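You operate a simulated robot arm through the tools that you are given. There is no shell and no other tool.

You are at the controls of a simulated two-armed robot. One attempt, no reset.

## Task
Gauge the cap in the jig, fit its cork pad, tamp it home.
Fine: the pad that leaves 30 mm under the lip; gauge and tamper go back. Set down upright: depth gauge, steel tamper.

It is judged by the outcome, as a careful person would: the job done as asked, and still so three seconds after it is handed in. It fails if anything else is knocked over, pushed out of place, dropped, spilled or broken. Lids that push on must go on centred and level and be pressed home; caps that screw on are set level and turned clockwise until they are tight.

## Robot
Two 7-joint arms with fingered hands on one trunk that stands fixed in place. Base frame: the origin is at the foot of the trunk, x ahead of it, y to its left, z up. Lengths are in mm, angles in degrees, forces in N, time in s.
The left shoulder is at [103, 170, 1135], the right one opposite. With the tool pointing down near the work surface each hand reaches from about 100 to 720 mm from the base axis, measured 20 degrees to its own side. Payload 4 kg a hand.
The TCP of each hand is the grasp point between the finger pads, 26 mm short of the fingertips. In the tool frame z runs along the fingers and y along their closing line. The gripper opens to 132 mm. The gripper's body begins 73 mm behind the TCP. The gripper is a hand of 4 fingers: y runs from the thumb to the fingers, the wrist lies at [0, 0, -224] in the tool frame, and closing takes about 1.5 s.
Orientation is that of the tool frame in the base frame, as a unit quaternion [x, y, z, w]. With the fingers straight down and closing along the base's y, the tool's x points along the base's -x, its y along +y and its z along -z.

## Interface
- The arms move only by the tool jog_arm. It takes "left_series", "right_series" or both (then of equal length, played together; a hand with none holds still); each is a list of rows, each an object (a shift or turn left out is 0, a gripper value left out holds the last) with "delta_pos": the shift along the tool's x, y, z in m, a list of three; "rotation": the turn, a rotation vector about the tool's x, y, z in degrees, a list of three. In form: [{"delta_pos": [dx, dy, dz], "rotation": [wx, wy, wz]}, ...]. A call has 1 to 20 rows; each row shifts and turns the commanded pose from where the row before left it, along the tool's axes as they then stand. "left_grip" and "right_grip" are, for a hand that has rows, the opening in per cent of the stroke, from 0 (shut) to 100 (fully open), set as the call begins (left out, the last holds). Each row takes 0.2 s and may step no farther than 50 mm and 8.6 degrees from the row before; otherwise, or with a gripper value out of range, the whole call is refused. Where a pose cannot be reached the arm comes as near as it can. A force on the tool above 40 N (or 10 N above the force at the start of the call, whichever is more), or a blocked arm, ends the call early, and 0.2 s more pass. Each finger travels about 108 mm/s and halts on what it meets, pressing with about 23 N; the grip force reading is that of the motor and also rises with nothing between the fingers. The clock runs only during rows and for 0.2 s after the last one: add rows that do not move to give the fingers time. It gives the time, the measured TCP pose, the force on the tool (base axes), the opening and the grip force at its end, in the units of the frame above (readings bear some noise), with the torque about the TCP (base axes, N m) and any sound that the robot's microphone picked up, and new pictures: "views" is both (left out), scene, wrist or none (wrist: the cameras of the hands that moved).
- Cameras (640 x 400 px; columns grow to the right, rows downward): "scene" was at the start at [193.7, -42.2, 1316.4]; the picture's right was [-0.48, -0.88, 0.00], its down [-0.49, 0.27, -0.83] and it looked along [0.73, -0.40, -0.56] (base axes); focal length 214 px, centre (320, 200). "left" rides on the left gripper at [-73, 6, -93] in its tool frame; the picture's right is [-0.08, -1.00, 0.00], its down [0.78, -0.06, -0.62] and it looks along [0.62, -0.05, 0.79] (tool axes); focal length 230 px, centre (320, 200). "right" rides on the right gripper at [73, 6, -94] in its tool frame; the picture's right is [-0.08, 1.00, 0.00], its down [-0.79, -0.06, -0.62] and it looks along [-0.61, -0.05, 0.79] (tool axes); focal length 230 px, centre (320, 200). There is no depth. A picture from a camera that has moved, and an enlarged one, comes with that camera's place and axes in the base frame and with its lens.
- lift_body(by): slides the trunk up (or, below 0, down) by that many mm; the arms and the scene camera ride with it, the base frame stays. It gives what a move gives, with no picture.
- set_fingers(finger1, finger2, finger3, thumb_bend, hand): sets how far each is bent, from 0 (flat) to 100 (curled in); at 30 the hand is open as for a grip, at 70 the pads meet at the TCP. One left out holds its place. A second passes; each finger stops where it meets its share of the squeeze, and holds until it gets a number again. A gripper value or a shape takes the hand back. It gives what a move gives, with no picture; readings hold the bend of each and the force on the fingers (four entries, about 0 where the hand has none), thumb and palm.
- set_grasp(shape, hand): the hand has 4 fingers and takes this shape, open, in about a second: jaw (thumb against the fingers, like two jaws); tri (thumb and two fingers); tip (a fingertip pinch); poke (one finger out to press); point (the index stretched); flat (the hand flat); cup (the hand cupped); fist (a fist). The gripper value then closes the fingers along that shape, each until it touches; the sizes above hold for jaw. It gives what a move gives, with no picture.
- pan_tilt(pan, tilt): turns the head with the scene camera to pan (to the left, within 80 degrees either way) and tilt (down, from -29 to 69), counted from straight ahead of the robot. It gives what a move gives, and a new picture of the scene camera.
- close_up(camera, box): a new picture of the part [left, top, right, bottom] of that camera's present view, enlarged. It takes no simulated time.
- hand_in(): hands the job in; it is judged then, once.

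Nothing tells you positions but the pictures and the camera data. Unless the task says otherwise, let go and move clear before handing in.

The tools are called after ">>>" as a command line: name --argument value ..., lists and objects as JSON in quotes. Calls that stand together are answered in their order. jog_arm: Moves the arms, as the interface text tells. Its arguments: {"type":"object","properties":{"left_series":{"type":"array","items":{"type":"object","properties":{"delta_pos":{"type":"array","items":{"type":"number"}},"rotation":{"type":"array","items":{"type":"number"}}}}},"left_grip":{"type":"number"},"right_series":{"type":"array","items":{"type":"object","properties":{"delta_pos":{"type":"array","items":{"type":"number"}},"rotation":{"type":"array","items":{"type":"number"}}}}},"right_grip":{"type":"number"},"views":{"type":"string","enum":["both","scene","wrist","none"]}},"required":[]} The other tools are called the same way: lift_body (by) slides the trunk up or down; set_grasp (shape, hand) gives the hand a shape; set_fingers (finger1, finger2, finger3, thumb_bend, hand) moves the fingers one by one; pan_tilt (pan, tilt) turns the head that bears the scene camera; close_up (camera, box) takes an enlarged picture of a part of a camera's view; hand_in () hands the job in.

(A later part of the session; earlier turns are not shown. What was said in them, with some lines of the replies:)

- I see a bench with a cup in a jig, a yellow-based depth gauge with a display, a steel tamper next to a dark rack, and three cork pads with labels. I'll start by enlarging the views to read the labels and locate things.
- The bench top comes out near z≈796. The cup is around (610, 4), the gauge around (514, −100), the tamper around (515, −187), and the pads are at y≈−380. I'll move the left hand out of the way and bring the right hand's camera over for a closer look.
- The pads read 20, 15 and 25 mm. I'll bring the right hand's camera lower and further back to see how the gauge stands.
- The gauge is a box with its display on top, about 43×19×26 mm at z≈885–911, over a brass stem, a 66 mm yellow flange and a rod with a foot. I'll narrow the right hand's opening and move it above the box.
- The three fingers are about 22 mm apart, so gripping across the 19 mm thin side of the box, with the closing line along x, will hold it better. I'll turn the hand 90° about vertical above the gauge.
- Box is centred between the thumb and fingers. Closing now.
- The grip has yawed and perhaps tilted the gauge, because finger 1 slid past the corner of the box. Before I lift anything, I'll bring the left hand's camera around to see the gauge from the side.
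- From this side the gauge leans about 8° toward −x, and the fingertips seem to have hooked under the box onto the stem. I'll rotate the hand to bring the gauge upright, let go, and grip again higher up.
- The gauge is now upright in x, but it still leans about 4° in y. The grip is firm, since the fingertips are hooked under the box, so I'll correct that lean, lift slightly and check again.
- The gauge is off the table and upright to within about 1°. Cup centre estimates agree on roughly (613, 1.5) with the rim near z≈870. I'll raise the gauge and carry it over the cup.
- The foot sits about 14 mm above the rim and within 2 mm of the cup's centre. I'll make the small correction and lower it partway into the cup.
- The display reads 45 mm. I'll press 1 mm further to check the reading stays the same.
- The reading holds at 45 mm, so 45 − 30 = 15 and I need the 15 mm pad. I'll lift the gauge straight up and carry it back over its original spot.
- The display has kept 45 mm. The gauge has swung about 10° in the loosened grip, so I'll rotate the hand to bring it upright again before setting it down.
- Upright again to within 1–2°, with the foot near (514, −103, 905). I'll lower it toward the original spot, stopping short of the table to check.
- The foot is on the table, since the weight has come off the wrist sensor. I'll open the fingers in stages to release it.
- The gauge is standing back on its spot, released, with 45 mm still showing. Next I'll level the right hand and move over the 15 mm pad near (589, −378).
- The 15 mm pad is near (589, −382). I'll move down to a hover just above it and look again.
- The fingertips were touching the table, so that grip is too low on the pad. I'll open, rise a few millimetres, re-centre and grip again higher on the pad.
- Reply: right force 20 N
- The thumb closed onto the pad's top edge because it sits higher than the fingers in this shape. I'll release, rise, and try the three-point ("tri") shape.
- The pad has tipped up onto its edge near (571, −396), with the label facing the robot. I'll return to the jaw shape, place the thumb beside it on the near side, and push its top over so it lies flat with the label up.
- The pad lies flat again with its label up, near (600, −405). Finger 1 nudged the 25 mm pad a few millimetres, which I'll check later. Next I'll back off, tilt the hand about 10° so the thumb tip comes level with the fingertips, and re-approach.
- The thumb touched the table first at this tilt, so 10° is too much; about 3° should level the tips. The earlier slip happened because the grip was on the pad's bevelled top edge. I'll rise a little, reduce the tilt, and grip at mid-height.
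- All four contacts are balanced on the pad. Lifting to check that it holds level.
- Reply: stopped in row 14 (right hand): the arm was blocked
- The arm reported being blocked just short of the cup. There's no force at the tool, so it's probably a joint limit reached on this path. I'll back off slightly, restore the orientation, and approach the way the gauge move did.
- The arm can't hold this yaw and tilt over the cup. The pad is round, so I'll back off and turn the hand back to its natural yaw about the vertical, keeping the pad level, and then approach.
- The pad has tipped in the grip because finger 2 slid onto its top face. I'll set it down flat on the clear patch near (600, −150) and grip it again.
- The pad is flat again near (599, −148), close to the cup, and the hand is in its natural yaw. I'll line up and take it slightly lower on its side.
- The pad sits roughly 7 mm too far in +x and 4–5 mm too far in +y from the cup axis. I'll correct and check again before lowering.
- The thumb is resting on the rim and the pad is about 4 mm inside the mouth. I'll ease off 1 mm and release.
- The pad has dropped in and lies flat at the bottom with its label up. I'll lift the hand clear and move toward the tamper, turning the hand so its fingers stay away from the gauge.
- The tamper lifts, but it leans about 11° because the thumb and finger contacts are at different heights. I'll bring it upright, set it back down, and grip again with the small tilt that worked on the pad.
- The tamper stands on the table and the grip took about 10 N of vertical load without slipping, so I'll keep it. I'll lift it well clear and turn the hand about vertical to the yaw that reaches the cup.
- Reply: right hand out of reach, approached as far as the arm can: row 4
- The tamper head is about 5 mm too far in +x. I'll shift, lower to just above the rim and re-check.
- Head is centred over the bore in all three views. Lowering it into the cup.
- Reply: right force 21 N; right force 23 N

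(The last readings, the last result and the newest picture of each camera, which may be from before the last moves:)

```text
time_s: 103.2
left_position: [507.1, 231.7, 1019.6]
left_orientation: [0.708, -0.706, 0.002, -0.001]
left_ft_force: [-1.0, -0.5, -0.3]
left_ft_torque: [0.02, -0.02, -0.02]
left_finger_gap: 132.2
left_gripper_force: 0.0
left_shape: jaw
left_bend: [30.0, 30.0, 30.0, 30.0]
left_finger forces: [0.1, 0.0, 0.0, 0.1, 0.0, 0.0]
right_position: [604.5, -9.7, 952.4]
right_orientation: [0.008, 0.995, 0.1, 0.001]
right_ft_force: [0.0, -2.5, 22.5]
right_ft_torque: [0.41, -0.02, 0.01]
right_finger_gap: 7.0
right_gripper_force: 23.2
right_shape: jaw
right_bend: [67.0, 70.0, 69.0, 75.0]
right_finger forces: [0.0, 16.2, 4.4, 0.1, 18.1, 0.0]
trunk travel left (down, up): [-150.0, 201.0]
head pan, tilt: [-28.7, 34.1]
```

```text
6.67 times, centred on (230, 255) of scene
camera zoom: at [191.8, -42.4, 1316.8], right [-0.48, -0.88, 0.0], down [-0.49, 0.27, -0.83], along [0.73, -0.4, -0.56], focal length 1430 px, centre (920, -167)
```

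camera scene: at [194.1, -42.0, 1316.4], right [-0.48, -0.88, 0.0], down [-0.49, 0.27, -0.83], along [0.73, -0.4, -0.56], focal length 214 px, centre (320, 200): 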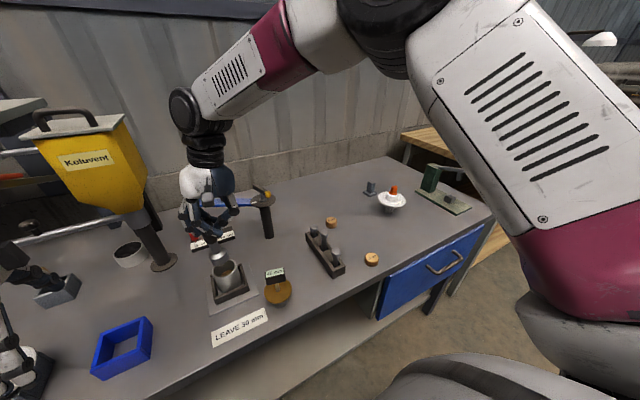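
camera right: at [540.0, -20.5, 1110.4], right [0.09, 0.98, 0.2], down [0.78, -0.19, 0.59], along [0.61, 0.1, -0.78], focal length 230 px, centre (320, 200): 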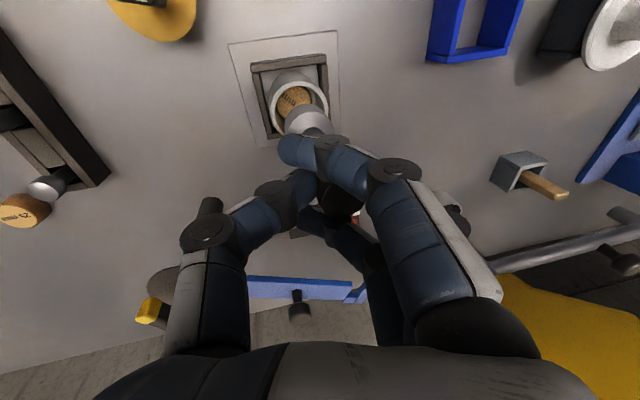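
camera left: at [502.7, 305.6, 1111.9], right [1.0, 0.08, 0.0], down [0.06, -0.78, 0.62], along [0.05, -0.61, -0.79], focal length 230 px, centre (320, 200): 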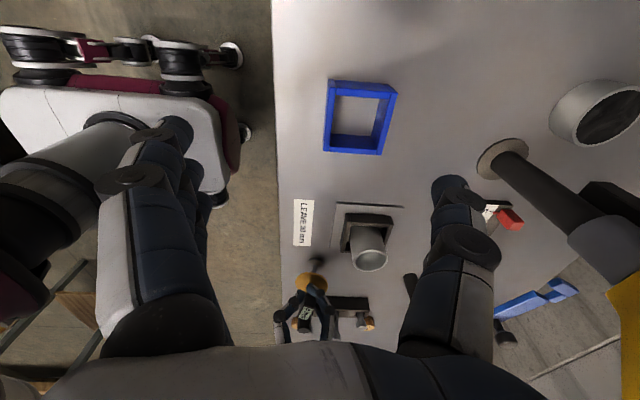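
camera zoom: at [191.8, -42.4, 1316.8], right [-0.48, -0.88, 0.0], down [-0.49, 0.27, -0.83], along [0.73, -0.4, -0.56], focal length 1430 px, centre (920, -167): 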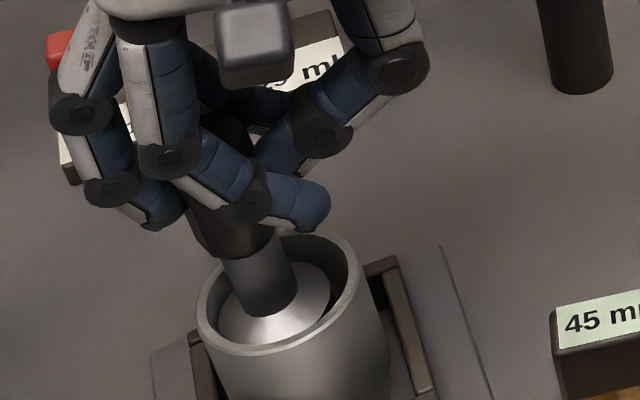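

About 22 N was held on the pad through the tamper, and the grip only crept slightly on the handle. I'll ease up and look before withdrawing it.

>>> jog_arm --right_series '[{"delta_pos": [0, 0.0008, -0.0039]}, {"delta_pos": [0, 0.0008, -0.0039]}, {"delta_pos": [0, 0.0008, -0.0039]}, {}]' --views "none"

>>> close_up --camera "scene" --box '[200, 215, 260, 275]'

>>> close_up --camera "left" --box '[340, 225, 420, 295]'

```text
time_s: 104.2
left_position: [509.0, 233.3, 1019.5]
left_orientation: [0.707, -0.707, 0.0, 0.0]
left_ft_force: [-0.9, 0.0, 0.1]
left_ft_torque: [-0.02, 0.01, 0.0]
left_finger_gap: 131.9
left_gripper_force: 0.0
left_shape: jaw
left_bend: [30.0, 30.0, 30.0, 30.0]
left_finger forces: [0.0, 0.1, 0.0, 0.0, 0.0, 0.0]
right_position: [607.3, -9.2, 962.3]
right_orientation: [0.009, 0.995, 0.099, -0.001]
right_ft_force: [-0.2, -0.2, -2.5]
right_ft_torque: [-0.04, 0.04, -0.02]
right_finger_gap: 5.3
right_gripper_force: 23.2
right_shape: jaw
right_bend: [67.0, 68.0, 69.0, 73.0]
right_finger forces: [0.1, 14.1, 1.2, 0.1, 13.4, 0.0]
trunk travel left (down, up): [-150.0, 201.0]
head pan, tilt: [-28.7, 34.1]
```

```text
6.67 times, centred on (230, 245) of scene
camera zoom: at [194.2, -42.1, 1316.2], right [-0.48, -0.88, 0.0], down [-0.49, 0.27, -0.83], along [0.73, -0.4, -0.56], focal length 1430 px, centre (920, -100)
```

zoom: 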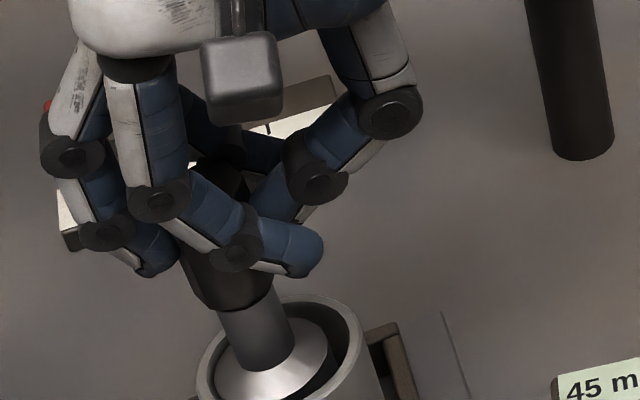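

```text
5.71 times, centred on (380, 260) of left
camera zoom: at [503.0, 306.0, 1111.5], right [1.0, 0.08, 0.0], down [0.06, -0.78, 0.62], along [0.05, -0.61, -0.79], focal length 1315 px, centre (-23, -143)
```

zoom: 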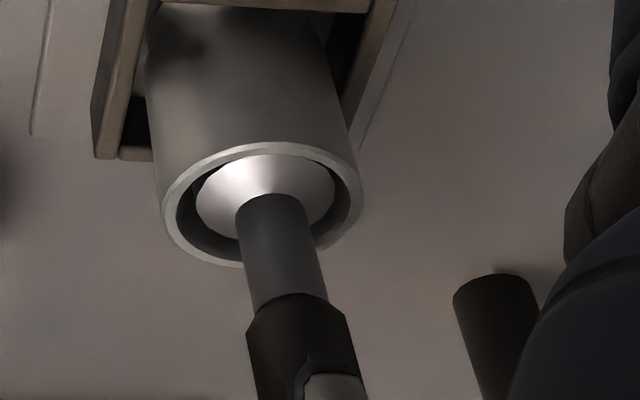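

>>> jog_arm --right_series '[{"delta_pos": [0, 0.002, -0.0098]}, {"delta_pos": [0, 0.002, -0.0098]}, {"delta_pos": [0, 0.002, -0.0098]}, {"delta_pos": [0, 0.002, -0.0098]}, {"delta_pos": [0, 0.002, -0.0098]}, {"delta_pos": [0, 0.001, -0.0049]}, {}]' --views "both"

>>> close_up --camera "scene" --box '[190, 200, 270, 290]'

>>> close_up --camera "left" --box '[330, 215, 430, 295]'

>>> close_up --camera "right" --box '[220, 60, 420, 220]'

```text
time_s: 105.8
left_position: [508.4, 233.1, 1019.2]
left_orientation: [0.708, -0.706, 0.0, 0.0]
left_ft_force: [-0.3, 0.2, -0.4]
left_ft_torque: [-0.04, 0.02, 0.0]
left_finger_gap: 131.7
left_gripper_force: 0.2
left_shape: jaw
left_bend: [30.0, 30.0, 30.0, 30.0]
left_finger forces: [0.0, 0.0, 0.0, 0.0, 0.0, 0.0]
right_position: [605.8, -10.8, 1017.8]
right_orientation: [0.009, 0.995, 0.099, -0.001]
right_ft_force: [1.0, 0.6, -3.3]
right_ft_torque: [-0.02, 0.02, -0.03]
right_finger_gap: 5.5
right_gripper_force: 22.6
right_shape: jaw
right_bend: [67.0, 68.0, 69.0, 73.0]
right_finger forces: [0.1, 14.1, 1.2, 0.0, 13.5, 0.0]
trunk travel left (down, up): [-150.0, 201.0]
head pan, tilt: [-28.7, 34.1]
camera scene: at [194.0, -42.2, 1316.4], right [-0.48, -0.88, 0.0], down [-0.49, 0.27, -0.83], along [0.73, -0.4, -0.56], focal length 214 px, centre (320, 200)
camera right: at [534.5, -22.8, 1111.9], right [0.09, 0.98, 0.2], down [0.78, -0.19, 0.59], along [0.62, 0.1, -0.78], focal length 230 px, centre (320, 200)
```

scene: 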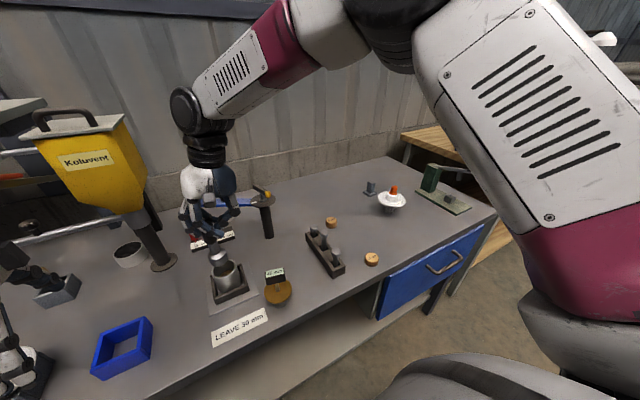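
right: 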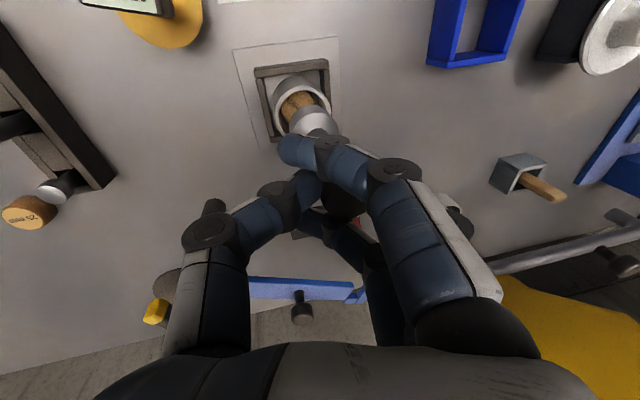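

```text
4.44 times, centred on (230, 245) of scene
camera zoom: at [194.0, -42.2, 1316.4], right [-0.48, -0.88, 0.0], down [-0.49, 0.27, -0.83], along [0.73, -0.4, -0.56], focal length 953 px, centre (720, 0)
```

zoom: 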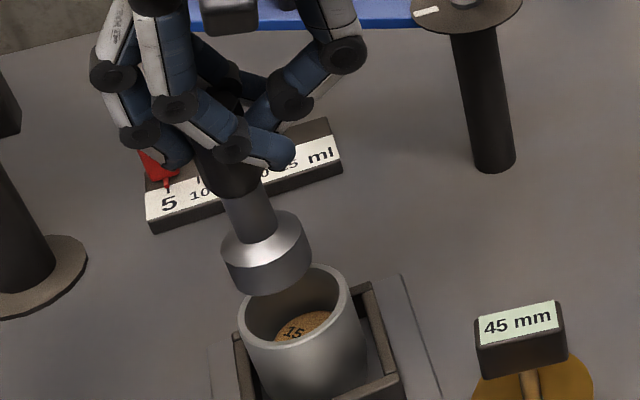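

```text
5.00 times, centred on (380, 255) of left
camera zoom: at [502.8, 306.0, 1111.7], right [1.0, 0.08, 0.0], down [0.06, -0.78, 0.62], along [0.05, -0.61, -0.79], focal length 1150 px, centre (20, -75)
```

zoom: 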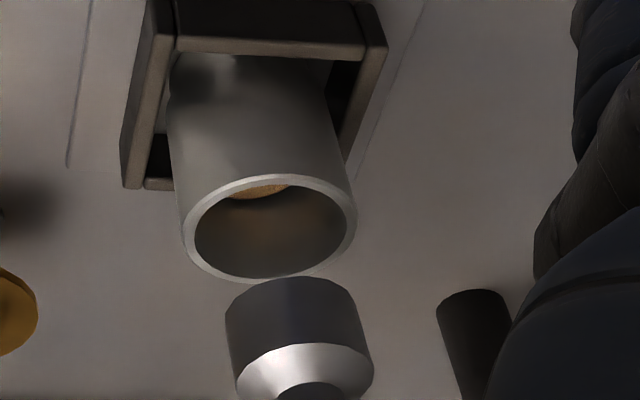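

```text
2.50 times, centred on (320, 140) of right
camera zoom: at [534.5, -22.8, 1111.9], right [0.09, 0.98, 0.2], down [0.78, -0.19, 0.59], along [0.62, 0.1, -0.78], focal length 575 px, centre (320, 350)
```

zoom: 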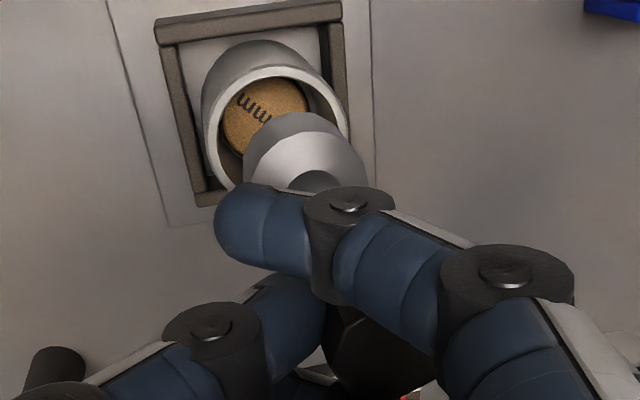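

The tamper is out and still nearly upright, with the pad seated below it. I'll carry the tamper back along the same path to its original place at (511, −187).

>>> jog_arm --right_series '[{"delta_pos": [-0.0005, -0.03095, -0.00628]}, {"delta_pos": [-0.0005, -0.03095, -0.00628]}, {"delta_pos": [-0.0005, -0.03095, -0.00628]}, {"delta_pos": [-0.0005, -0.03095, -0.00628]}, {"delta_pos": [-0.0005, -0.03095, -0.00628]}, {"delta_pos": [-0.0005, -0.03095, -0.00628]}, {"delta_pos": [0.0308, -0.0005, 0]}, {"delta_pos": [0.0308, -0.0005, 0]}, {"delta_pos": [0.0308, -0.0005, 0]}, {}, {}]' --views "both"

>>> close_up --camera "right" --box '[220, 60, 420, 220]'

>>> close_up --camera "scene" --box '[260, 190, 350, 290]'

```text
time_s: 108.2
left_position: [507.9, 231.9, 1020.0]
left_orientation: [0.708, -0.706, 0.001, 0.0]
left_ft_force: [-0.5, -0.3, 0.6]
left_ft_torque: [0.02, -0.04, 0.02]
left_finger_gap: 132.0
left_gripper_force: 0.0
left_shape: jaw
left_bend: [30.0, 30.0, 30.0, 30.0]
left_finger forces: [0.1, 0.0, 0.0, 0.0, 0.0, 0.0]
right_position: [513.8, -197.7, 1020.0]
right_orientation: [0.009, 0.995, 0.099, 0.0]
right_ft_force: [-0.2, 0.5, -2.8]
right_ft_torque: [-0.02, 0.0, -0.03]
right_finger_gap: 5.1
right_gripper_force: 22.6
right_shape: jaw
right_bend: [67.0, 68.0, 69.0, 73.0]
right_finger forces: [0.0, 13.9, 1.5, 0.0, 13.4, 0.1]
trunk travel left (down, up): [-150.0, 201.0]
head pan, tilt: [-28.7, 34.1]
camera scene: at [193.5, -42.2, 1316.5], right [-0.48, -0.88, 0.0], down [-0.49, 0.27, -0.83], along [0.73, -0.4, -0.56], focal length 214 px, centre (320, 200)
camera right: at [442.4, -210.5, 1114.1], right [0.09, 0.98, 0.2], down [0.78, -0.19, 0.59], along [0.62, 0.1, -0.78], focal length 230 px, centre (320, 200)
```

scene: 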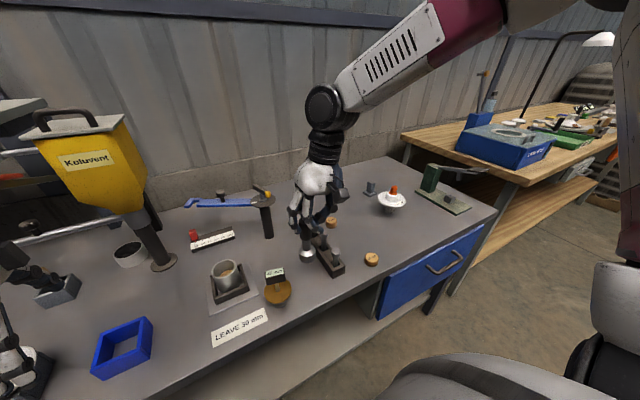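
right: 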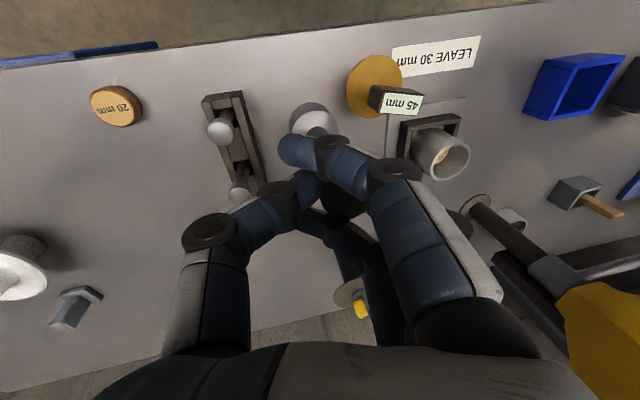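

```text
2.50 times, centred on (320, 140) of right
camera zoom: at [442.4, -210.5, 1114.1], right [0.09, 0.98, 0.2], down [0.78, -0.19, 0.59], along [0.62, 0.1, -0.78], focal length 575 px, centre (320, 350)
```

zoom: 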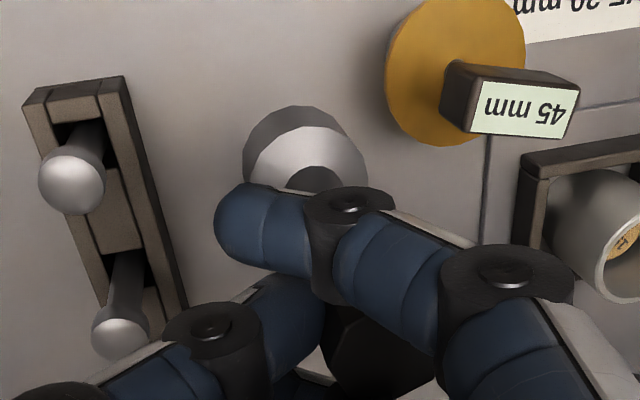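

```text
4.00 times, centred on (305, 240) of scene
camera zoom: at [193.5, -42.2, 1316.5], right [-0.48, -0.88, 0.0], down [-0.49, 0.27, -0.83], along [0.73, -0.4, -0.56], focal length 858 px, centre (380, 40)
```

zoom: 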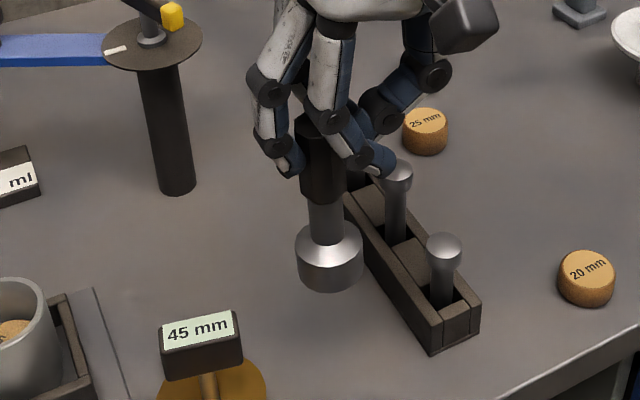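

>>> jog_arm --right_series '[{"delta_pos": [0.0002, -0.0046, 0.0205]}, {"delta_pos": [0.0002, -0.0046, 0.0205]}, {"delta_pos": [0.0002, -0.0046, 0.0205]}, {"delta_pos": [0.0002, -0.0046, 0.0205]}, {"delta_pos": [0, -0.0039, 0.0176]}, {}]' --views "wrist"

>>> close_up --camera "right" --box '[220, 60, 420, 220]'

>>> close_up --camera "scene" --box '[260, 210, 350, 310]'

>>> close_up --camera "left" --box '[260, 240, 380, 345]'

```text
time_s: 109.6
left_position: [508.4, 233.3, 1019.7]
left_orientation: [0.707, -0.707, 0.001, 0.0]
left_ft_force: [0.9, 0.3, 0.4]
left_ft_torque: [-0.02, 0.01, -0.02]
left_finger_gap: 131.9
left_gripper_force: 0.1
left_shape: jaw
left_bend: [30.0, 30.0, 30.0, 30.0]
left_finger forces: [0.1, 0.1, 0.0, 0.0, 0.0, 0.0]
right_position: [514.4, -203.8, 915.7]
right_orientation: [0.009, 0.995, 0.1, 0.0]
right_ft_force: [-0.1, 0.3, -4.1]
right_ft_torque: [-0.02, -0.02, -0.02]
right_finger_gap: 5.0
right_gripper_force: 22.6
right_shape: jaw
right_bend: [67.0, 68.0, 69.0, 73.0]
right_finger forces: [0.0, 13.9, 1.6, 0.0, 13.2, 0.1]
trunk travel left (down, up): [-150.0, 201.0]
head pan, tilt: [-28.7, 34.1]
camera right: at [440.9, -214.9, 1009.0], right [0.09, 0.98, 0.2], down [0.78, -0.19, 0.59], along [0.62, 0.1, -0.78], focal length 230 px, centre (320, 200)
```

right: 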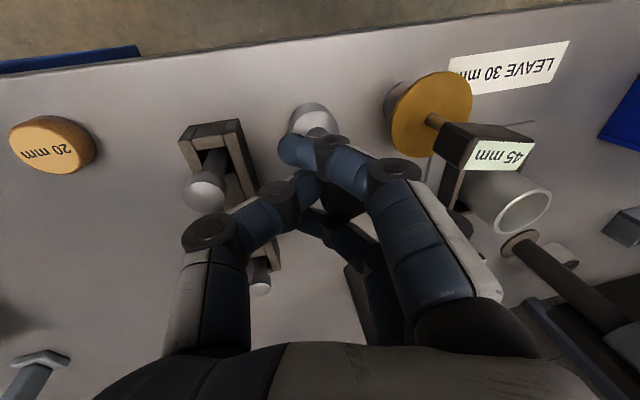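

```text
2.50 times, centred on (320, 140) of right
camera zoom: at [440.9, -214.9, 1009.0], right [0.09, 0.98, 0.2], down [0.78, -0.19, 0.59], along [0.62, 0.1, -0.78], focal length 575 px, centre (320, 350)
```

zoom: 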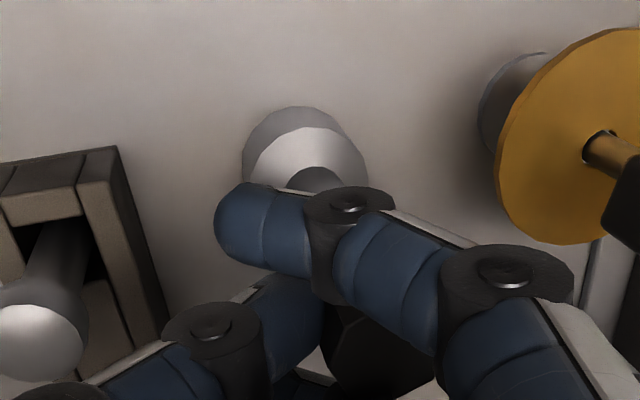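

```text
4.00 times, centred on (305, 260) of scene
camera zoom: at [193.6, -42.2, 1316.5], right [-0.48, -0.88, 0.0], down [-0.49, 0.27, -0.83], along [0.73, -0.4, -0.56], focal length 858 px, centre (380, -40)
```

zoom: 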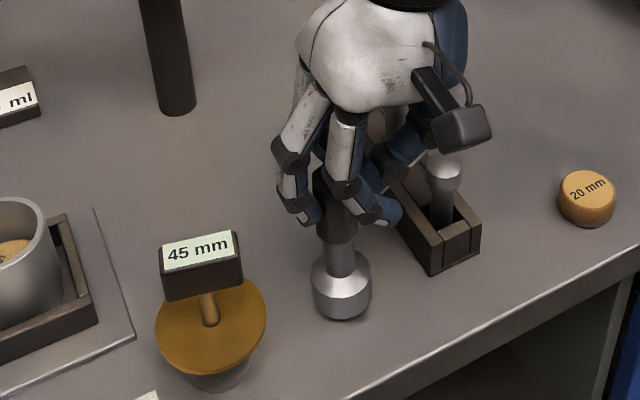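

```text
3.81 times, centred on (320, 292) of left
camera zoom: at [502.6, 306.0, 1112.0], right [1.0, 0.08, 0.0], down [0.06, -0.78, 0.62], along [0.05, -0.61, -0.79], focal length 876 px, centre (320, -152)
```

zoom: 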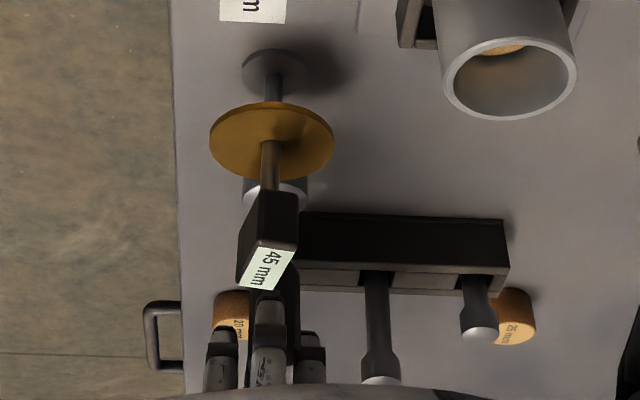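

>>> jog_arm --right_series '[{"delta_pos": [0, 0.0012, 0.0043]}, {"delta_pos": [0, -0.0004, 0.002]}, {}]' --views "none"

>>> jog_arm --right_series '[{"delta_pos": [0, -0.0004, 0.002]}, {}]' --views "none"

>>> jog_arm --right_series '[{"delta_pos": [0, -0.0004, 0.002]}, {}]' --views "none"

```text
time_s: 110.4
left_position: [509.3, 232.9, 1018.9]
left_orientation: [0.708, -0.707, 0.0, 0.0]
left_ft_force: [0.3, -0.1, -0.3]
left_ft_torque: [0.01, -0.01, 0.01]
left_finger_gap: 132.1
left_gripper_force: 0.1
left_shape: jaw
left_bend: [30.0, 30.0, 30.0, 30.0]
left_finger forces: [0.0, 0.1, 0.1, 0.0, 0.0, 0.0]
right_position: [513.8, -200.2, 909.3]
right_orientation: [0.009, 0.995, 0.099, 0.0]
right_ft_force: [-0.6, 0.3, -3.3]
right_ft_torque: [-0.04, 0.01, -0.02]
right_finger_gap: 5.1
right_gripper_force: 22.9
right_shape: jaw
right_bend: [67.0, 68.0, 69.0, 73.0]
right_finger forces: [0.1, 13.9, 1.7, 0.0, 13.3, 0.0]
trunk travel left (down, up): [-150.0, 201.0]
head pan, tilt: [-28.7, 34.1]
```

```text
time_s: 111.0
left_position: [507.6, 233.0, 1019.6]
left_orientation: [0.708, -0.707, 0.0, -0.001]
left_ft_force: [0.4, 0.5, 0.0]
left_ft_torque: [-0.02, -0.02, -0.01]
left_finger_gap: 131.9
left_gripper_force: 0.1
left_shape: jaw
left_bend: [30.0, 30.0, 30.0, 30.0]
left_finger forces: [0.1, 0.0, 0.0, 0.0, 0.0, 0.1]
right_position: [515.0, -199.4, 907.2]
right_orientation: [0.009, 0.995, 0.099, 0.0]
right_ft_force: [-1.3, 0.0, 4.4]
right_ft_torque: [0.08, 0.0, -0.02]
right_finger_gap: 5.2
right_gripper_force: 23.2
right_shape: jaw
right_bend: [67.0, 68.0, 69.0, 73.0]
right_finger forces: [0.1, 14.5, 3.4, 0.0, 14.6, 0.0]
trunk travel left (down, up): [-150.0, 201.0]
head pan, tilt: [-28.7, 34.1]
```

```text
time_s: 111.6
left_position: [506.7, 231.9, 1020.7]
left_orientation: [-0.707, 0.707, -0.001, 0.001]
left_ft_force: [-0.2, 0.2, 0.1]
left_ft_torque: [0.0, 0.0, 0.04]
left_finger_gap: 131.8
left_gripper_force: 0.0
left_shape: jaw
left_bend: [30.0, 30.0, 30.0, 30.0]
left_finger forces: [0.0, 0.1, 0.1, 0.0, 0.0, 0.1]
right_position: [512.4, -199.4, 906.5]
right_orientation: [0.009, 0.995, 0.1, 0.001]
right_ft_force: [-2.3, -1.5, 13.9]
right_ft_torque: [0.22, 0.02, 0.07]
right_finger_gap: 5.7
right_gripper_force: 23.5
right_shape: jaw
right_bend: [67.0, 68.0, 69.0, 74.0]
right_finger forces: [0.0, 15.8, 5.2, 0.1, 17.1, 0.0]
trunk travel left (down, up): [-150.0, 201.0]
head pan, tilt: [-28.7, 34.1]
```

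On the table. I'll ease off the extra force and open the fingers.

>>> jog_arm --right_series '[{"delta_pos": [0, 0.0003, -0.0017]}, {}]' --views "none"

>>> jog_arm --right_series '[{}, {}]' --right_grip 20 --views "wrist"

>>> close_up --camera "scene" --box '[260, 210, 350, 310]'

>>> close_up --camera "right" --box '[220, 60, 420, 220]'

```text
time_s: 112.2
left_position: [507.4, 232.9, 1018.9]
left_orientation: [0.708, -0.706, 0.001, -0.001]
left_ft_force: [-0.7, 0.2, -0.8]
left_ft_torque: [-0.02, 0.0, -0.02]
left_finger_gap: 132.0
left_gripper_force: 0.2
left_shape: jaw
left_bend: [30.0, 30.0, 30.0, 30.0]
left_finger forces: [0.0, 0.1, 0.0, 0.0, 0.0, 0.0]
right_position: [511.6, -200.2, 907.8]
right_orientation: [0.008, 0.995, 0.099, -0.001]
right_ft_force: [-1.3, -0.9, 6.1]
right_ft_torque: [0.13, 0.05, 0.05]
right_finger_gap: 5.4
right_gripper_force: 23.1
right_shape: jaw
right_bend: [67.0, 68.0, 69.0, 73.0]
right_finger forces: [0.0, 15.7, 2.9, 0.1, 15.0, 0.0]
trunk travel left (down, up): [-150.0, 201.0]
head pan, tilt: [-28.7, 34.1]
```

```text
time_s: 112.8
left_position: [508.8, 232.7, 1019.4]
left_orientation: [0.708, -0.706, 0.001, 0.0]
left_ft_force: [-0.8, 0.3, -0.3]
left_ft_torque: [0.01, -0.02, 0.0]
left_finger_gap: 131.8
left_gripper_force: 0.0
left_shape: jaw
left_bend: [30.0, 30.0, 30.0, 30.0]
left_finger forces: [0.0, 0.1, 0.1, 0.0, 0.1, 0.1]
right_position: [514.2, -199.8, 906.7]
right_orientation: [0.009, 0.995, 0.1, 0.0]
right_ft_force: [-0.5, 0.0, 0.1]
right_ft_torque: [0.01, 0.04, 0.01]
right_finger_gap: 26.1
right_gripper_force: 0.1
right_shape: jaw
right_bend: [73.0, 73.0, 73.0, 70.0]
right_finger forces: [0.1, 0.6, 0.0, 0.0, 0.0, 0.0]
trunk travel left (down, up): [-150.0, 201.0]
head pan, tilt: [-28.7, 34.1]
camera right: at [440.9, -211.9, 1001.1], right [0.09, 0.98, 0.2], down [0.78, -0.19, 0.59], along [0.61, 0.1, -0.78], focal length 230 px, centre (320, 200)
```

right: 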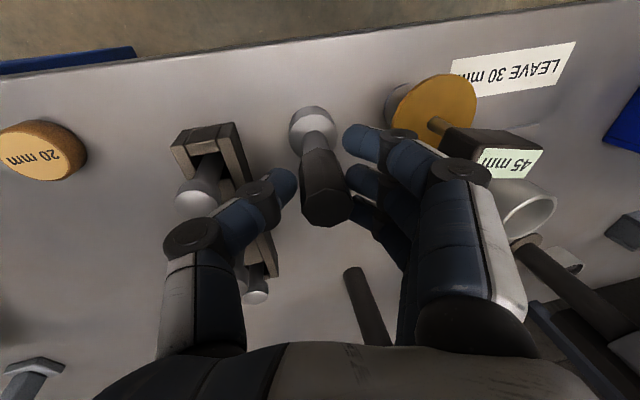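

```text
4.00 times, centred on (305, 260) of scene
camera zoom: at [193.8, -42.1, 1316.3], right [-0.48, -0.88, 0.0], down [-0.49, 0.27, -0.83], along [0.73, -0.4, -0.56], focal length 858 px, centre (380, -40)
```

zoom: 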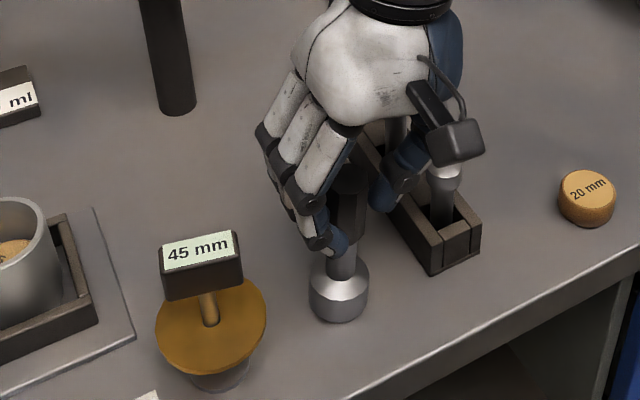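

```text
2.50 times, centred on (320, 140) of right
camera zoom: at [440.9, -211.9, 1001.1], right [0.09, 0.98, 0.2], down [0.78, -0.19, 0.59], along [0.61, 0.1, -0.78], focal length 575 px, centre (320, 350)
```

zoom: 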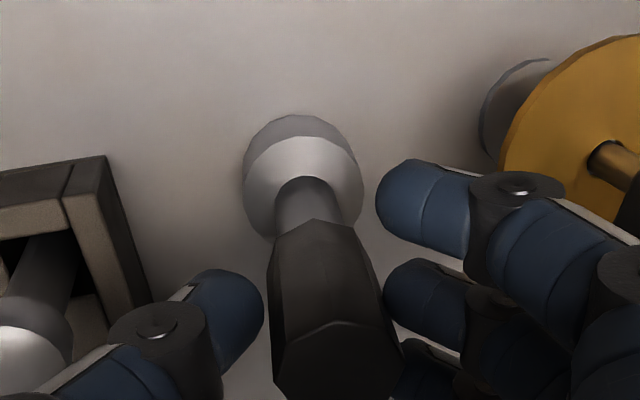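

>>> jog_arm --right_series '[{}, {}]' --right_grip 40 --views "none"

>>> close_up --camera "right" --box '[220, 60, 420, 220]'

>>> close_up --camera "scene" --box '[260, 210, 350, 310]'

```text
time_s: 113.4
left_position: [508.9, 232.5, 1018.8]
left_orientation: [0.707, -0.707, 0.001, -0.001]
left_ft_force: [-0.5, -0.7, 0.4]
left_ft_torque: [-0.01, 0.02, -0.03]
left_finger_gap: 131.8
left_gripper_force: 0.0
left_shape: jaw
left_bend: [30.0, 30.0, 30.0, 30.0]
left_finger forces: [0.0, 0.1, 0.0, 0.0, 0.0, 0.0]
right_position: [511.9, -199.5, 907.5]
right_orientation: [0.008, 0.995, 0.1, 0.001]
right_ft_force: [0.2, -0.4, -0.6]
right_ft_torque: [0.0, -0.01, 0.0]
right_finger_gap: 52.3
right_gripper_force: 0.1
right_shape: jaw
right_bend: [73.0, 73.0, 73.0, 70.0]
right_finger forces: [0.0, 0.0, 0.0, 0.0, 0.0, 0.0]
trunk travel left (down, up): [-150.0, 201.0]
head pan, tilt: [-28.7, 34.1]
```

```text
2.50 times, centred on (320, 140) of right
camera zoom: at [441.0, -211.9, 1001.5], right [0.09, 0.98, 0.2], down [0.78, -0.19, 0.59], along [0.62, 0.1, -0.78], focal length 575 px, centre (320, 350)
```

zoom: 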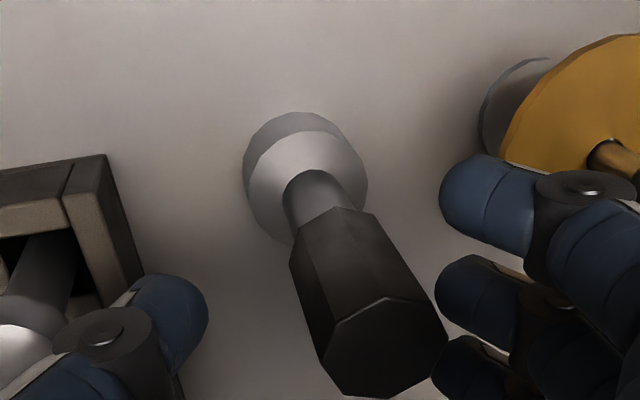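

```text
4.00 times, centred on (305, 260) of scene
camera zoom: at [193.7, -42.1, 1316.4], right [-0.48, -0.88, 0.0], down [-0.49, 0.27, -0.83], along [0.73, -0.4, -0.56], focal length 858 px, centre (380, -40)
```

zoom: 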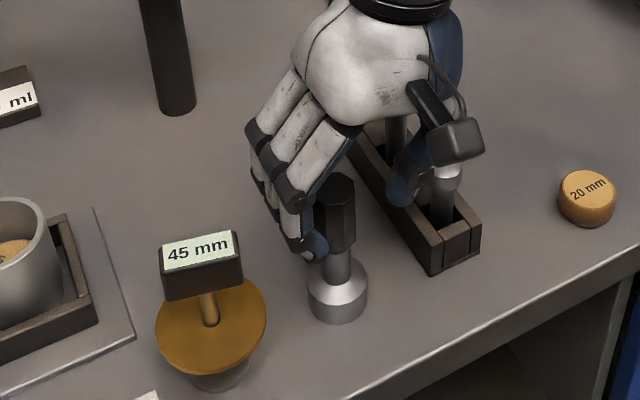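

The tamper stands upright on its own. I'll centre the open fingers around it and rise straight up.

>>> jog_arm --right_series '[{"delta_pos": [0, 0.0039, 0.0008]}, {"delta_pos": [0, 0.002, -0.0098]}, {"delta_pos": [0, 0.004, -0.0196]}, {"delta_pos": [0, 0.004, -0.0196]}, {"delta_pos": [0, 0.004, -0.0196]}, {"delta_pos": [0, 0.004, -0.0196]}, {"delta_pos": [0, 0.004, -0.0196]}, {}]' --views "both"

>>> close_up --camera "scene" --box '[190, 210, 390, 320]'

>>> close_up --camera "left" --box '[260, 200, 440, 345]'

```text
time_s: 115.2
left_position: [508.1, 233.3, 1019.4]
left_orientation: [0.708, -0.706, 0.001, -0.001]
left_ft_force: [0.6, 0.3, -0.6]
left_ft_torque: [-0.01, 0.02, -0.03]
left_finger_gap: 131.8
left_gripper_force: 0.1
left_shape: jaw
left_bend: [30.0, 30.0, 30.0, 30.0]
left_finger forces: [0.0, 0.0, 0.0, 0.1, 0.1, 0.0]
right_position: [514.1, -195.8, 1018.1]
right_orientation: [0.009, 0.995, 0.099, 0.0]
right_ft_force: [-0.6, -0.1, -0.2]
right_ft_torque: [0.03, -0.03, 0.02]
right_finger_gap: 52.2
right_gripper_force: 0.1
right_shape: jaw
right_bend: [73.0, 73.0, 73.0, 70.0]
right_finger forces: [0.0, 0.0, 0.0, 0.1, 0.0, 0.0]
trunk travel left (down, up): [-150.0, 201.0]
head pan, tilt: [-28.7, 34.1]
camera scene: at [194.0, -42.2, 1316.3], right [-0.48, -0.88, 0.0], down [-0.49, 0.27, -0.83], along [0.73, -0.4, -0.56], focal length 214 px, centre (320, 200)
camera right: at [442.1, -208.7, 1112.3], right [0.09, 0.98, 0.2], down [0.78, -0.19, 0.59], along [0.61, 0.1, -0.78], focal length 230 px, centre (320, 200)
```

scene: 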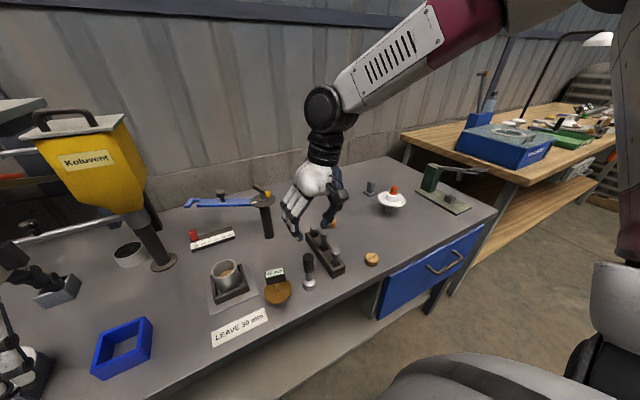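
right: 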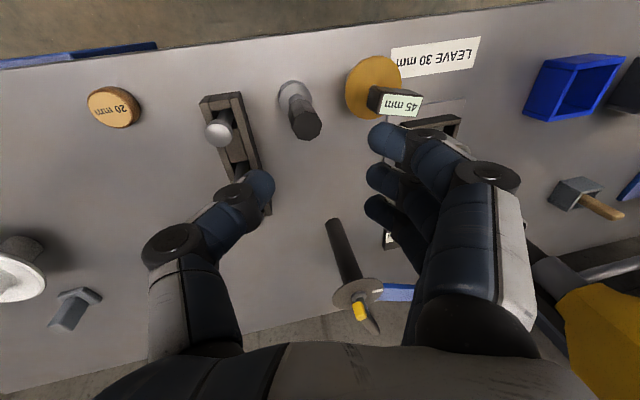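

```text
3.20 times, centred on (290, 265) of scene
camera zoom: at [194.0, -42.2, 1316.3], right [-0.48, -0.88, 0.0], down [-0.49, 0.27, -0.83], along [0.73, -0.4, -0.56], focal length 686 px, centre (416, -8)
```

zoom: 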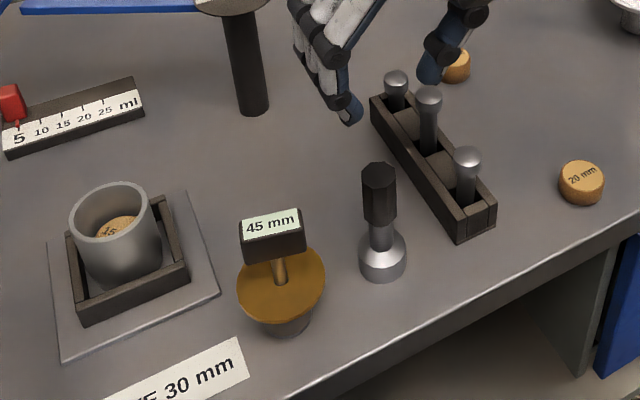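

```text
2.76 times, centred on (350, 272) of left
camera zoom: at [502.9, 306.0, 1111.6], right [1.0, 0.08, 0.0], down [0.06, -0.78, 0.62], along [0.05, -0.61, -0.79], focal length 635 px, centre (237, 0)
```

zoom: 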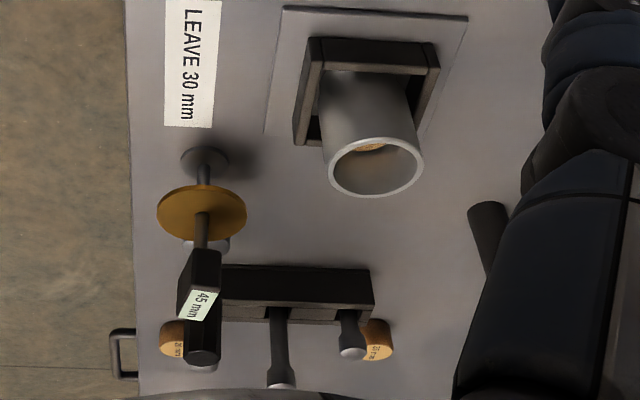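

Everything is back in place. I'll bring the left camera over the cup to check that the pad lies level and fully seated.

>>> jog_arm --left_series '[{"delta_pos": [0.034, -0.0104, -0.0082]}, {"delta_pos": [0.034, -0.0104, -0.0082]}, {"delta_pos": [0.034, -0.0104, -0.0082]}, {"delta_pos": [0.034, -0.0104, -0.0082]}, {"delta_pos": [0.034, -0.0104, -0.0082]}, {}]' --views "wrist"

>>> close_up --camera "left" --box '[300, 110, 420, 210]'

```text
time_s: 116.6
left_position: [559.6, 130.2, 1067.0]
left_orientation: [0.714, -0.699, 0.036, 0.029]
left_ft_force: [0.4, 0.9, 0.0]
left_ft_torque: [0.05, 0.0, 0.02]
left_finger_gap: 131.9
left_gripper_force: 0.0
left_shape: jaw
left_bend: [30.0, 30.0, 30.0, 30.0]
left_finger forces: [0.1, 0.0, 0.1, 0.0, 0.0, 0.0]
left hand out of reach, approached as far as the arm can: row 4, 5
right_position: [514.3, -196.0, 1019.2]
right_orientation: [0.009, 0.995, 0.099, 0.0]
right_ft_force: [-0.1, -0.7, 0.2]
right_ft_torque: [-0.01, 0.0, -0.01]
right_finger_gap: 52.0
right_gripper_force: 0.1
right_shape: jaw
right_bend: [73.0, 73.0, 73.0, 70.0]
right_finger forces: [0.0, 0.0, 0.0, 0.1, 0.1, 0.0]
trunk travel left (down, up): [-150.0, 201.0]
head pan, tilt: [-28.7, 34.1]
camera left: at [551.4, 212.9, 1152.2], right [0.99, 0.1, 0.0], down [0.07, -0.72, 0.69], along [0.07, -0.68, -0.73], focal length 230 px, centre (320, 200)
```

left: 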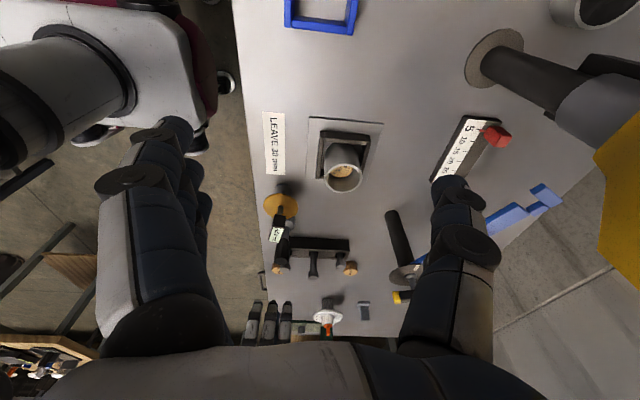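

```text
4.00 times, centred on (360, 160) of left
camera zoom: at [551.4, 212.9, 1152.2], right [0.99, 0.1, 0.0], down [0.07, -0.72, 0.69], along [0.07, -0.68, -0.73], focal length 920 px, centre (160, 360)
```

zoom: 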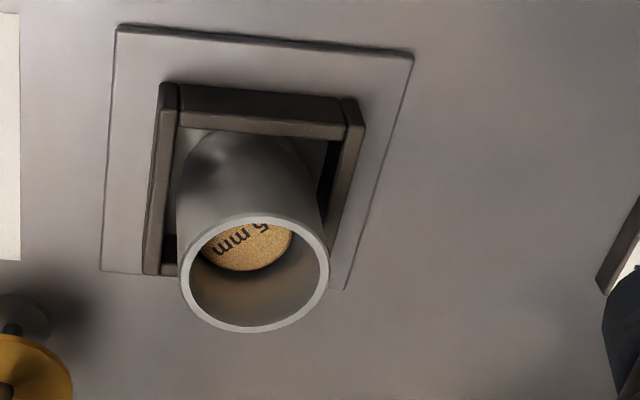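

>>> jog_arm --right_series '[{"delta_pos": [0.0, 0.0059, -0.0294]}, {"delta_pos": [0.0246, -0.0189, -0.0344]}, {"delta_pos": [0.0246, -0.0189, -0.0344]}, {"delta_pos": [0.0246, -0.0189, -0.0344]}, {"rotation": [5.5, 0, 0]}, {"rotation": [5.5, 0, 0]}, {}]' --views "both"

>>> close_up --camera "scene" --box '[180, 180, 400, 350]'

>>> close_up --camera "scene" --box '[310, 190, 400, 280]'

```text
time_s: 118.2
left_position: [559.6, 134.6, 1062.1]
left_orientation: [0.716, -0.697, 0.031, 0.031]
left_ft_force: [-1.2, 0.0, 0.4]
left_ft_torque: [0.0, 0.0, 0.0]
left_finger_gap: 131.7
left_gripper_force: 0.0
left_shape: jaw
left_bend: [30.0, 30.0, 30.0, 30.0]
left_finger forces: [0.1, 0.0, 0.1, 0.1, 0.0, 0.0]
right_position: [438.9, -269.9, 1139.8]
right_orientation: [0.009, 1.0, 0.003, -0.002]
right_ft_force: [-0.6, -0.6, -0.3]
right_ft_torque: [0.03, 0.01, 0.0]
right_finger_gap: 52.5
right_gripper_force: 0.1
right_shape: jaw
right_bend: [73.0, 73.0, 73.0, 70.0]
right_finger forces: [0.0, 0.1, 0.0, 0.0, 0.0, 0.1]
trunk travel left (down, up): [-150.0, 201.0]
head pan, tilt: [-28.7, 34.1]
camera scene: at [193.9, -42.1, 1316.4], right [-0.48, -0.88, 0.0], down [-0.49, 0.27, -0.83], along [0.73, -0.4, -0.56], focal length 214 px, centre (320, 200)
camera right: at [367.3, -263.2, 1232.9], right [0.09, 1.0, 0.01], down [0.78, -0.08, 0.61], along [0.61, -0.05, -0.79], focal length 230 px, centre (320, 200)
```

scene: 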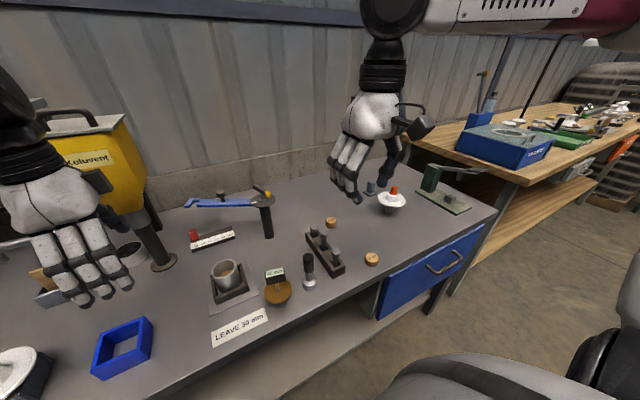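
right: 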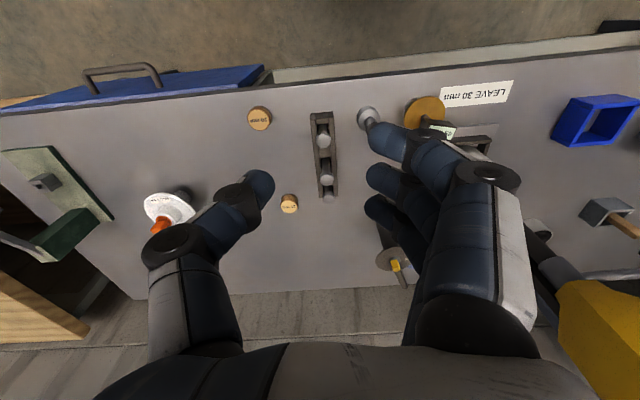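

```text
2.35 times, centred on (290, 265) of scene
camera zoom: at [193.9, -42.1, 1316.4], right [-0.48, -0.88, 0.0], down [-0.49, 0.27, -0.83], along [0.73, -0.4, -0.56], focal length 505 px, centre (391, 47)
```

zoom: 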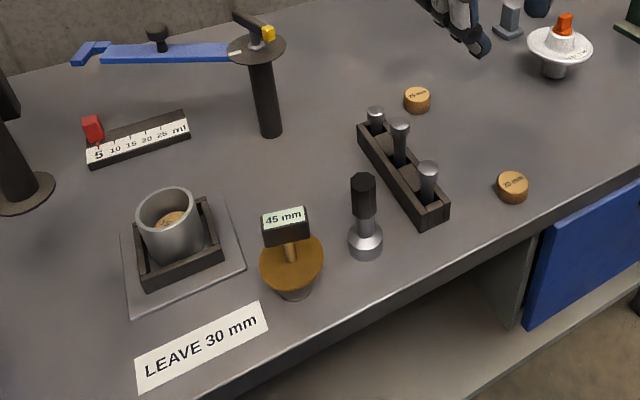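

```text
4.44 times, centred on (355, 235) of scene
camera zoom: at [193.9, -42.1, 1316.4], right [-0.48, -0.88, 0.0], down [-0.49, 0.27, -0.83], along [0.73, -0.4, -0.56], focal length 953 px, centre (164, 44)
```

zoom: 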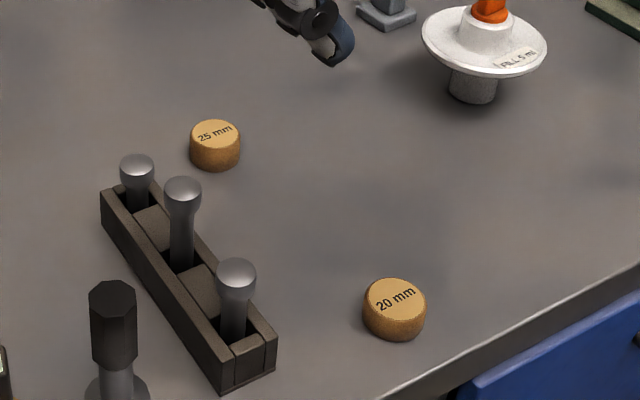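

>>> close_up --camera "left" --box '[315, 140, 375, 200]'

>>> close_up --camera "scene" --box '[205, 250, 250, 290]'

```text
6.67 times, centred on (345, 170) of left
camera zoom: at [551.8, 215.2, 1147.4], right [0.99, 0.1, -0.01], down [0.08, -0.73, 0.68], along [0.07, -0.68, -0.73], focal length 1534 px, centre (153, 400)
```

zoom: 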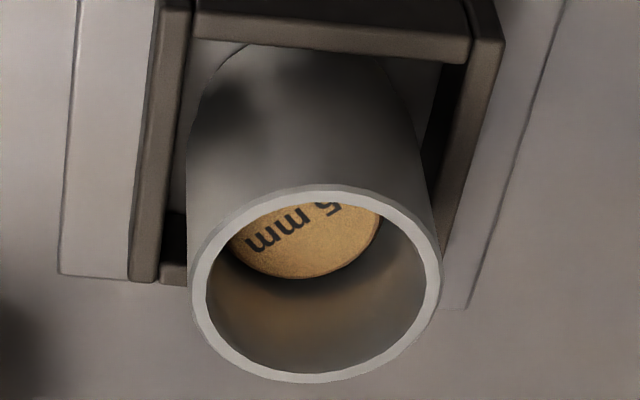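

```text
10.00 times, centred on (228, 270) of scene
camera zoom: at [193.9, -42.1, 1316.4], right [-0.48, -0.88, 0.0], down [-0.49, 0.27, -0.83], along [0.73, -0.4, -0.56], focal length 2145 px, centre (1245, -500)
```

zoom: 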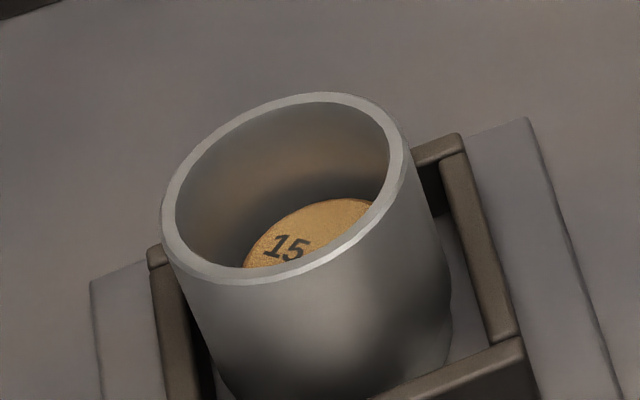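

The pad is level. Its outline fits a flat disc about 30 mm below the lip, centred in the cup. I'll move the left hand clear and take a final look.

>>> jog_arm --left_series '[{"delta_pos": [-0.04, 0, -0.015]}, {"delta_pos": [-0.04, 0, -0.015]}, {"delta_pos": [-0.04, 0, -0.015]}, {"delta_pos": [-0.04, 0, -0.015]}, {"delta_pos": [0, 0.02, -0.02]}, {}]' --views "scene"

>>> close_up --camera "scene" --box '[180, 180, 400, 350]'

```text
time_s: 119.6
left_position: [537.0, 285.2, 1132.3]
left_orientation: [0.708, -0.706, 0.0, 0.0]
left_ft_force: [-0.8, -0.1, 0.0]
left_ft_torque: [-0.02, -0.02, 0.0]
left_finger_gap: 132.0
left_gripper_force: 0.0
left_shape: jaw
left_bend: [30.0, 30.0, 30.0, 30.0]
left_finger forces: [0.1, 0.0, 0.0, 0.0, 0.0, 0.0]
right_position: [439.5, -269.0, 1137.8]
right_orientation: [0.009, 1.0, 0.004, -0.001]
right_ft_force: [0.4, -0.5, -0.3]
right_ft_torque: [0.01, 0.02, -0.02]
right_finger_gap: 52.2
right_gripper_force: 0.1
right_shape: jaw
right_bend: [73.0, 73.0, 73.0, 70.0]
right_finger forces: [0.0, 0.0, 0.1, 0.0, 0.1, 0.0]
trunk travel left (down, up): [-150.0, 201.0]
head pan, tilt: [-28.7, 34.1]
camera scene: at [194.6, -41.6, 1316.1], right [-0.48, -0.88, 0.0], down [-0.49, 0.27, -0.83], along [0.73, -0.4, -0.56], focal length 214 px, centre (320, 200)
```

scene: 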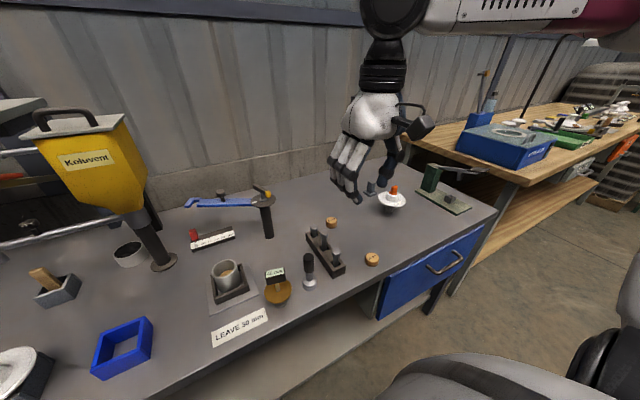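

```text
2.35 times, centred on (290, 265) of scene
camera zoom: at [194.6, -41.6, 1316.1], right [-0.48, -0.88, 0.0], down [-0.49, 0.27, -0.83], along [0.73, -0.4, -0.56], focal length 505 px, centre (391, 47)
```

zoom: 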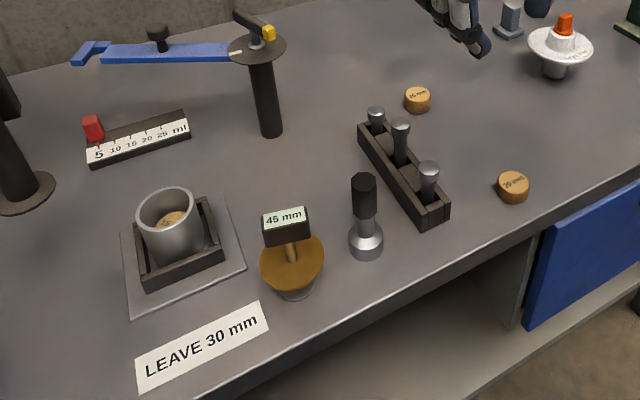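

The gauge (showing 45 mm) and the steel tamper are standing upright within a few millimetres of where they started. The 15 mm pad is seated level in the cap, nothing else has been disturbed noticeably, and both hands are empty and clear, so I'm handing in.

>>> hand_in

```text
The job is handed in.
```

The cap in the jig gauged 45 mm deep, so I fitted the 15 mm cork pad, which leaves 30 mm under the lip. I then tamped it with about 22 N. I haven't been told how it was judged.

- **Pad:** it lies level at the bottom of the cap, label up. I checked its depth from the camera pictures, not with the gauge again; they fit roughly 30 mm.
- **Gauge and tamper:** both are upright and let go. The gauge is on its original spot, turned about 20°, and still shows 45 mm. The tamper stands about 7 mm from where it started.
- **Spare pads:** while handling the 15 mm pad I nudged the 25 mm pad about 5 mm. It is still flat, and I left it there. The 20 mm pad did not move.
- **Handling:** the 15 mm pad tipped onto its edge once and slipped in the grip once before it went in. I set it flat and took it up again each time.
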